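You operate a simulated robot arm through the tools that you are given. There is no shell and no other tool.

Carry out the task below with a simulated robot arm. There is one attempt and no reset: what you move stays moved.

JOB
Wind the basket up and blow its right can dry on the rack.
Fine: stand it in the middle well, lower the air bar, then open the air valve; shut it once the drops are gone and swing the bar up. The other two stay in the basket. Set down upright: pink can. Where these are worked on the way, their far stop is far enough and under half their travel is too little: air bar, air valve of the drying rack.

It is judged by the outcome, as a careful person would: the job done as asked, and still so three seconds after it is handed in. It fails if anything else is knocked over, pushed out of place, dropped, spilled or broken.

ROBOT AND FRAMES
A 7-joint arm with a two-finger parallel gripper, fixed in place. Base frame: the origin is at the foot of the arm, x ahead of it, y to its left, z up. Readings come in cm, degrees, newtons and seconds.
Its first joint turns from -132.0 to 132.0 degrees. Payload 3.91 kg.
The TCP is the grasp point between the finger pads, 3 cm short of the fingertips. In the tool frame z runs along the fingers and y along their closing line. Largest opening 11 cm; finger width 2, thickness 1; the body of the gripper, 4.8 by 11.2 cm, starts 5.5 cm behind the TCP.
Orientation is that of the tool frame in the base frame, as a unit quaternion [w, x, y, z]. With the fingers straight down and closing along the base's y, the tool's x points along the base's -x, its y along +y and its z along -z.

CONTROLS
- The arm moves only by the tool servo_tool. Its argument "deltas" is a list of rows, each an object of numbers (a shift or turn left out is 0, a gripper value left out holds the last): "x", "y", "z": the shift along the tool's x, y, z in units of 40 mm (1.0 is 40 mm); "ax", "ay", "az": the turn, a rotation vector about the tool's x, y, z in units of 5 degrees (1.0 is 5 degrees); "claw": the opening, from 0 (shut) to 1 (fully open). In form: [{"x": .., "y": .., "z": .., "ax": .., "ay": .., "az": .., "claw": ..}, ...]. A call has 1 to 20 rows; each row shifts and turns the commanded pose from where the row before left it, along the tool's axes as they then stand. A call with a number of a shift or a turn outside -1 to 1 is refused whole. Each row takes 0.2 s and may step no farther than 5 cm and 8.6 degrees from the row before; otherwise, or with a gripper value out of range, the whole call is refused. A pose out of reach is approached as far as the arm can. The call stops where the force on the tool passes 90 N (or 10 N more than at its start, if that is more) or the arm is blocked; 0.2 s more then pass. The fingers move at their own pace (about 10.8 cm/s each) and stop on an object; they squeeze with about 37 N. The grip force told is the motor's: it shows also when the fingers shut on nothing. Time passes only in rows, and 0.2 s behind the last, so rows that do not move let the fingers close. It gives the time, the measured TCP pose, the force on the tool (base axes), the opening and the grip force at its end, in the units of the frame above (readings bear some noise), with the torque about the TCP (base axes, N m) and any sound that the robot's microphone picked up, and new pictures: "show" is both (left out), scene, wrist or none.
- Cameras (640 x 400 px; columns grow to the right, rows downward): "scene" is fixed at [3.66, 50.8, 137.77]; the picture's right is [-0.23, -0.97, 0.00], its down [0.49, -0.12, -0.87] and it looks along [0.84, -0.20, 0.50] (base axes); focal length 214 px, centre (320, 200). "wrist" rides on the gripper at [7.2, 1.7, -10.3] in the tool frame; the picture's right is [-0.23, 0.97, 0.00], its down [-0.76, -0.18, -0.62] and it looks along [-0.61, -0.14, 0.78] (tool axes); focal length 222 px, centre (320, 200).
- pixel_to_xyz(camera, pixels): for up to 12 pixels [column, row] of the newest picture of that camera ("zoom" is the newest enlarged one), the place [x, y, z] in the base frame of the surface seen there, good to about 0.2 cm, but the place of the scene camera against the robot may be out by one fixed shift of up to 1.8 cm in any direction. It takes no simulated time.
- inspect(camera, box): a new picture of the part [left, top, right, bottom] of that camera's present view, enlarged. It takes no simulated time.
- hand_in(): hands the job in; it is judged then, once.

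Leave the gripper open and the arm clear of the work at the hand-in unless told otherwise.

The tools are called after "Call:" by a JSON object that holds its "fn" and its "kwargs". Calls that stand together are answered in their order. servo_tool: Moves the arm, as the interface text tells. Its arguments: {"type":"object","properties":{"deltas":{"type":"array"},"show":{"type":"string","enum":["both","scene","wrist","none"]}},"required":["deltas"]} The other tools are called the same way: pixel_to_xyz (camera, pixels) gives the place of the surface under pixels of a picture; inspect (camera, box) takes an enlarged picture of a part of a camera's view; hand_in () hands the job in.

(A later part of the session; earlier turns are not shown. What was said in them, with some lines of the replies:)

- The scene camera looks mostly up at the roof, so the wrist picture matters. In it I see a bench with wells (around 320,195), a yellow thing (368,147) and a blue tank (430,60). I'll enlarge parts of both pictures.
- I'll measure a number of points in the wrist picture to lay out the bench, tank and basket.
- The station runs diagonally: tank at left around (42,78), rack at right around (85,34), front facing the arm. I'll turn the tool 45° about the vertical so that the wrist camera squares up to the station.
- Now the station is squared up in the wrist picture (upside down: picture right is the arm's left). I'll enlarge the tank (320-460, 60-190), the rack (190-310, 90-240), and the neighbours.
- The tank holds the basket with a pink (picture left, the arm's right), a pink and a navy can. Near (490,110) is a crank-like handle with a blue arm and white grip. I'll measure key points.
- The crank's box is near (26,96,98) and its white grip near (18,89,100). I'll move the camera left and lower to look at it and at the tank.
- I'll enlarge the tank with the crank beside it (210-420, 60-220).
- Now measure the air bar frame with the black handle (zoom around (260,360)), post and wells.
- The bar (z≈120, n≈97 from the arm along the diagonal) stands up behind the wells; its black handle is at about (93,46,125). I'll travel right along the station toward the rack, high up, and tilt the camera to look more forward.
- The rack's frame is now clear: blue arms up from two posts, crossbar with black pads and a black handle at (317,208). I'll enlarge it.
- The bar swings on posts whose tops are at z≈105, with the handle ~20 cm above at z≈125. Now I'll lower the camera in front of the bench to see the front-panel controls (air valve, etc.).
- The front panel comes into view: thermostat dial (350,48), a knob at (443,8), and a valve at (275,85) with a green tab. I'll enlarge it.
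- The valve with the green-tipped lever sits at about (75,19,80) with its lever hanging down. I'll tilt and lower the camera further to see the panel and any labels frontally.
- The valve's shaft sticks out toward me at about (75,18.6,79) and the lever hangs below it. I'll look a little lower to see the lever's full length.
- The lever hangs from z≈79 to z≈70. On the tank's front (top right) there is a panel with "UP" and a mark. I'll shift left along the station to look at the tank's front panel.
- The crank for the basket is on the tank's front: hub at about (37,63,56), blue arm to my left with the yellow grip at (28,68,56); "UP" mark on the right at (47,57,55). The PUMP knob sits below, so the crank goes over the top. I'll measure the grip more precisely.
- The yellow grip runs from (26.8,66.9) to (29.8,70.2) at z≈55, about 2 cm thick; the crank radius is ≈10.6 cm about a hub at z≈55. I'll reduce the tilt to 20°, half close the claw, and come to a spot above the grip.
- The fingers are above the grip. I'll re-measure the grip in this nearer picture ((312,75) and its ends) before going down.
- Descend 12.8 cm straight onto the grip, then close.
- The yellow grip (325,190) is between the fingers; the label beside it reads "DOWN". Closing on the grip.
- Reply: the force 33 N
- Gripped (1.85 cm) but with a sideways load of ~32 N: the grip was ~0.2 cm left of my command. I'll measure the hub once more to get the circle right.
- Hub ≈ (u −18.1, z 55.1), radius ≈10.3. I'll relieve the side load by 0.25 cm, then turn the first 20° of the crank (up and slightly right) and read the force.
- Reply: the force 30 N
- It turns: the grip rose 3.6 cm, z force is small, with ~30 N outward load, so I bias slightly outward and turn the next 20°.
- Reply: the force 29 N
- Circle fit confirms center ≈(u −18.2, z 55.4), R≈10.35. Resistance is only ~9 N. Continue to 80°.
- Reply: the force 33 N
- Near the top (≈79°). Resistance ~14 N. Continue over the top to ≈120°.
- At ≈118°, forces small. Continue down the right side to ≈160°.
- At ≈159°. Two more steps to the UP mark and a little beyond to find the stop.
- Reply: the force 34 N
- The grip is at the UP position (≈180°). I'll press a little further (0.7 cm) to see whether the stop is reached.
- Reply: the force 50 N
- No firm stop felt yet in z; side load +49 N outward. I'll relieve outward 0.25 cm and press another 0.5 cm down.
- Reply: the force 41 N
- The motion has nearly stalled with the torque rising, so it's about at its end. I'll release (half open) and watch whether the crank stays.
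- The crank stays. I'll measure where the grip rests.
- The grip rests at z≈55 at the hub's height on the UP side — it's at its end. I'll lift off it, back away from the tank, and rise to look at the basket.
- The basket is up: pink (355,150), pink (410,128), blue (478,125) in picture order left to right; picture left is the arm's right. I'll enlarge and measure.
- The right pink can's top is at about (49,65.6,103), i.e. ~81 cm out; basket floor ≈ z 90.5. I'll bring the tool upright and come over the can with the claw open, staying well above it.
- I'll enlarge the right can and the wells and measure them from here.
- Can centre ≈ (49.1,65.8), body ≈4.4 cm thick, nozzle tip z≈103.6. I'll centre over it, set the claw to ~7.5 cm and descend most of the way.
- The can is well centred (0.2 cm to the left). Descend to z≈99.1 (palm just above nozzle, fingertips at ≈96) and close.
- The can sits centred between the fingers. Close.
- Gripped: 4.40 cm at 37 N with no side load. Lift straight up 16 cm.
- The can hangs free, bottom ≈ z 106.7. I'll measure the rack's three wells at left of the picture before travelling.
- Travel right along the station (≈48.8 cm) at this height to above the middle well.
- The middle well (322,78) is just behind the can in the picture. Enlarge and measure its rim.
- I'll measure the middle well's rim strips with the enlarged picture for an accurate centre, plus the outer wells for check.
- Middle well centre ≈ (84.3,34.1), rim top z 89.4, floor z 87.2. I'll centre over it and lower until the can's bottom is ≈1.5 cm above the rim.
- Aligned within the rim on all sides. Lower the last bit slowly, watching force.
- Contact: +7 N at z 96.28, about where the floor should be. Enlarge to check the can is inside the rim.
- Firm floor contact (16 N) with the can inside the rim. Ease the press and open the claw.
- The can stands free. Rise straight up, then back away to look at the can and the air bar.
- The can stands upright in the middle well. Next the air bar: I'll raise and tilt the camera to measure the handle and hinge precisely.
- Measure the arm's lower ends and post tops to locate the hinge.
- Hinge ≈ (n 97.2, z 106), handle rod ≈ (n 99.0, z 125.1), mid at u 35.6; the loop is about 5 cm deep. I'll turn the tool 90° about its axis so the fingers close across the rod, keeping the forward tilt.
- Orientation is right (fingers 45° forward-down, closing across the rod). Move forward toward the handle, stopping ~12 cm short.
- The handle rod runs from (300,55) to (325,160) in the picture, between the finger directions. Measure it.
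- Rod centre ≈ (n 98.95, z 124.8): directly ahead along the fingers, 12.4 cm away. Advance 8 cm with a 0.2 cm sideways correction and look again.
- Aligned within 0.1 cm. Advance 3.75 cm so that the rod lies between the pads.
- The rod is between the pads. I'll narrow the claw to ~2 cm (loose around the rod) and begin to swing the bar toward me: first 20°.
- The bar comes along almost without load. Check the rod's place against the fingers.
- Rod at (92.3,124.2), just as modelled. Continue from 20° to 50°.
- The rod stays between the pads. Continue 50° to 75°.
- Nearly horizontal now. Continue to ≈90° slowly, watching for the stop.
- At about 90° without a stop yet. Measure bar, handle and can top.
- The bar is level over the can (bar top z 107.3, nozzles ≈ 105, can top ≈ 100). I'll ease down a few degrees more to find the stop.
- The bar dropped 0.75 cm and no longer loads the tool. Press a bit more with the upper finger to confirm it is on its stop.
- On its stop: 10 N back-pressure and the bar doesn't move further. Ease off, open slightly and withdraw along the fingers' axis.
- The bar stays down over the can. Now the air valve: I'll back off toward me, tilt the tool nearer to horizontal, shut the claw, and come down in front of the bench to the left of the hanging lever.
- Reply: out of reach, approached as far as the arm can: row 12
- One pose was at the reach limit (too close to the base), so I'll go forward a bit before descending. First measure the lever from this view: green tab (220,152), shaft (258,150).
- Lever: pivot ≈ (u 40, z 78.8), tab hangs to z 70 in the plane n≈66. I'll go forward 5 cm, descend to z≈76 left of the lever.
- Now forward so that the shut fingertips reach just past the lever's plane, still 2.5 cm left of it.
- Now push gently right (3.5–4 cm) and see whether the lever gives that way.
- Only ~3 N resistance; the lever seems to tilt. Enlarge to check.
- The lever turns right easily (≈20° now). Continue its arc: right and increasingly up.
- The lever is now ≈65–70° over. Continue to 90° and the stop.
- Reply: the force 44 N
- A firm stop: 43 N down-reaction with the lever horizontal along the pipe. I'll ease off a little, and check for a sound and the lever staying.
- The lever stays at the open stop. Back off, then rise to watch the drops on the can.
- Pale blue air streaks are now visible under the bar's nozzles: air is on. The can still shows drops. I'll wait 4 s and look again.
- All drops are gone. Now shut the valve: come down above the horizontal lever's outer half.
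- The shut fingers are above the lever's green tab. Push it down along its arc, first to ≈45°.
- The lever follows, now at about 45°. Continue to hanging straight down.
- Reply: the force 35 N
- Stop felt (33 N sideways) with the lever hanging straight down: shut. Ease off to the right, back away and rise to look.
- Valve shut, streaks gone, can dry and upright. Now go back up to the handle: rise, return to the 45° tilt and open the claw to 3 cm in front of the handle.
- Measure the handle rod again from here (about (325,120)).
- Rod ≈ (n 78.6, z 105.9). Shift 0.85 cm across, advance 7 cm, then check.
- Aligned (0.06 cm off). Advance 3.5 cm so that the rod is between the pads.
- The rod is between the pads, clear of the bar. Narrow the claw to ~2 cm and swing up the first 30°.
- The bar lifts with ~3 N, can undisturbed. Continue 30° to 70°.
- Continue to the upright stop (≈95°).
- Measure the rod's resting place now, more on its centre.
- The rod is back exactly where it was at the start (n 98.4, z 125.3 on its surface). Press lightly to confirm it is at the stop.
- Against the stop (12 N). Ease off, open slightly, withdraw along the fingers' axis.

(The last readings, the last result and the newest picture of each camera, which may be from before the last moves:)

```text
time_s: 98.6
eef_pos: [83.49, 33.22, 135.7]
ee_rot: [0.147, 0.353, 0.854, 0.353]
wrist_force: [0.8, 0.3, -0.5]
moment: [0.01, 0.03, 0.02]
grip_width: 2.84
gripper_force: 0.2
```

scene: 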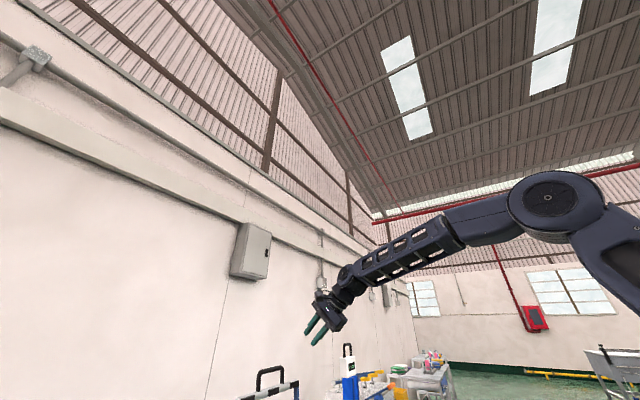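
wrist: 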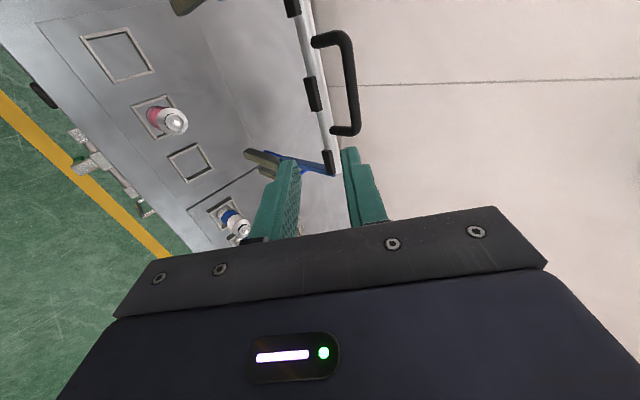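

The bar is up (scene shows the handle back at (270,378)). Retreat toward me, open the claw and turn the tool back for a final look.

Call:
{"fn": "servo_tool", "kwargs": {"deltas": [{"y": -0.7, "z": -0.7}, {"y": -0.7, "z": -0.7}, {"y": -0.7, "z": -0.7}, {"y": -0.7, "z": -0.7}, {"y": -0.7, "z": -0.7}, {"az": -1, "claw": 1}, {"az": -1}, {"az": -1}, {"az": -1}, {"az": -1}, {"az": -1}, {"az": -1}, {"az": -1}, {"az": -1}, {"az": -1}, {"az": -1}, {"az": -1}, {"az": -1}, {"az": -1}, {"az": -1}], "show": "none"}}

Call:
{"fn": "servo_tool", "kwargs": {"deltas": [{"az": -1}, {"az": -1}, {"az": -1}, {"ay": 1, "y": 0.9}, {"ay": 1, "y": 0.9}, {"ay": 1, "y": 0.9}, {"ay": 1, "y": 0.9}, {"ay": 1, "y": 0.9}, {"y": 0.9}, {"y": 0.9}], "show": "both"}}

```text
time_s: 102.8
eef_pos: [69.49, 19.21, 135.6]
ee_rot: [0.332, -0.24, 0.892, 0.191]
wrist_force: [0.1, 0.1, 0.3]
moment: [0.04, 0.02, 0.04]
grip_width: 10.99
gripper_force: 0.1
```

```text
time_s: 105.0
eef_pos: [51.75, 37.11, 135.69]
ee_rot: [0.161, -0.376, 0.91, 0.065]
wrist_force: [-0.4, 0.2, 0.4]
moment: [0.02, 0.04, 0.01]
grip_width: 11.0
gripper_force: 0.0
```

scene: 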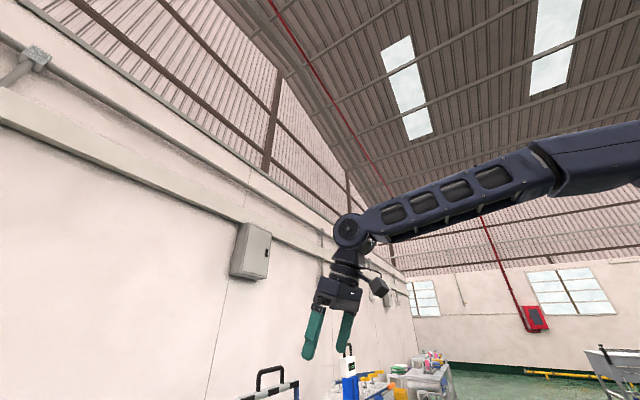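
wrist: 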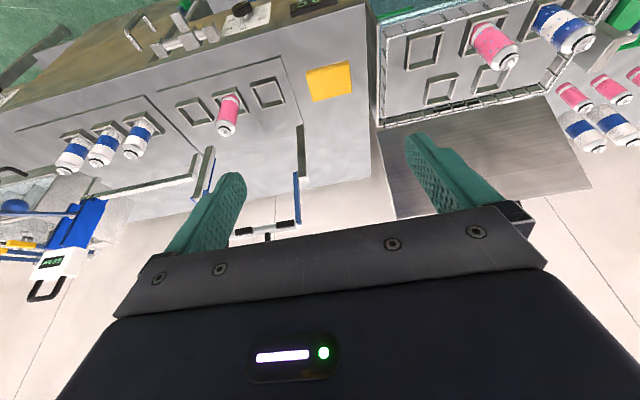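

Everything seems in place; enlarge the rack/valve and basket for a last check.

Call:
{"fn": "inspect", "kwargs": {"camera": "wrist", "box": [120, 0, 340, 150]}}

Call:
{"fn": "inspect", "kwargs": {"camera": "wrist", "box": [360, 0, 640, 160]}}

Call:
{"fn": "pixel_to_xyz", "kwargs": {"camera": "wrist", "pixels": [[227, 128], [227, 110], [509, 61], [575, 44], [265, 228], [299, 180], [187, 8]]}}

```text
2.67 times, centred on (230, 75) of wrist
```

zoom: 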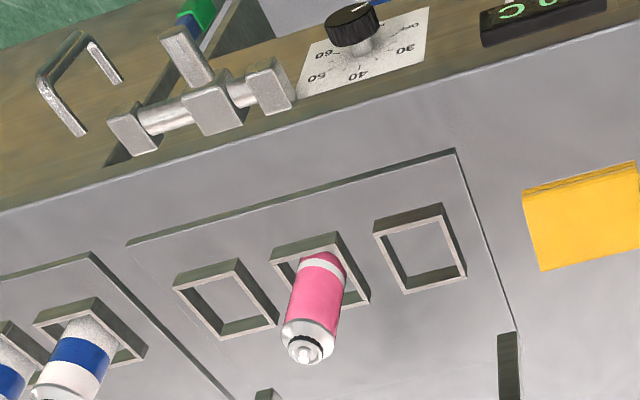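

```text
2.29 times, centred on (500, 80) of wrist
```

zoom: 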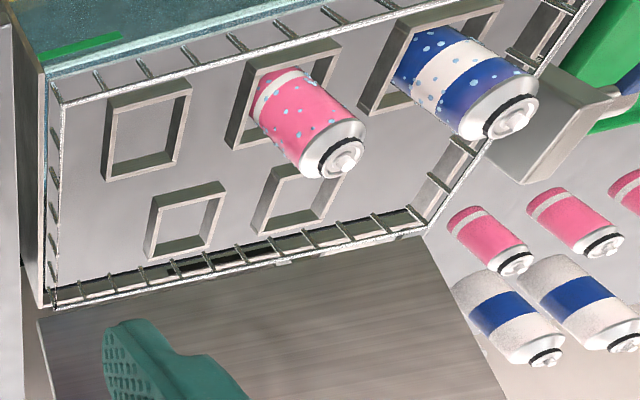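

```text
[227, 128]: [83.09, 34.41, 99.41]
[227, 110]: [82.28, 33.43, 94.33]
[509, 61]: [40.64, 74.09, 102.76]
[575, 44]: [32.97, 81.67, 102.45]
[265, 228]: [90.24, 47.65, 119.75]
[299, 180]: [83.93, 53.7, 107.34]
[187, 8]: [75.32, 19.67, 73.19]
```

Final check:
- The pink can is dry and upright in the middle well.
- The valve lever hangs down, so it's shut.
- The bar is up on its stop.
- The basket is wound up, with the other two cans still in it.
- The gripper is open and the arm is clear.

Handing in.

Call:
{"fn": "hand_in", "kwargs": {}}

```text
The job is handed in.
```

I wound the basket up, blew its right (pink) can dry on the rack, and handed the job in. The hand-in gave no verdict.

- **Basket:** it is wound up to the UP mark and stayed there. The other pink can and the blue can are still in it.
- **Pink can:** it is upright in the middle well. Its drops were gone about 6 seconds after I opened the valve.
- **Air valve:** I opened it to its far stop, then shut it back to its stop. The air streaks under the bar disappeared.
- **Air bar:** I lowered it to its stop over the can, then swung it back up. It rests where it was at the start.

I saw nothing knocked over, spilled or out of place. The gripper is open and the arm is clear of the work.
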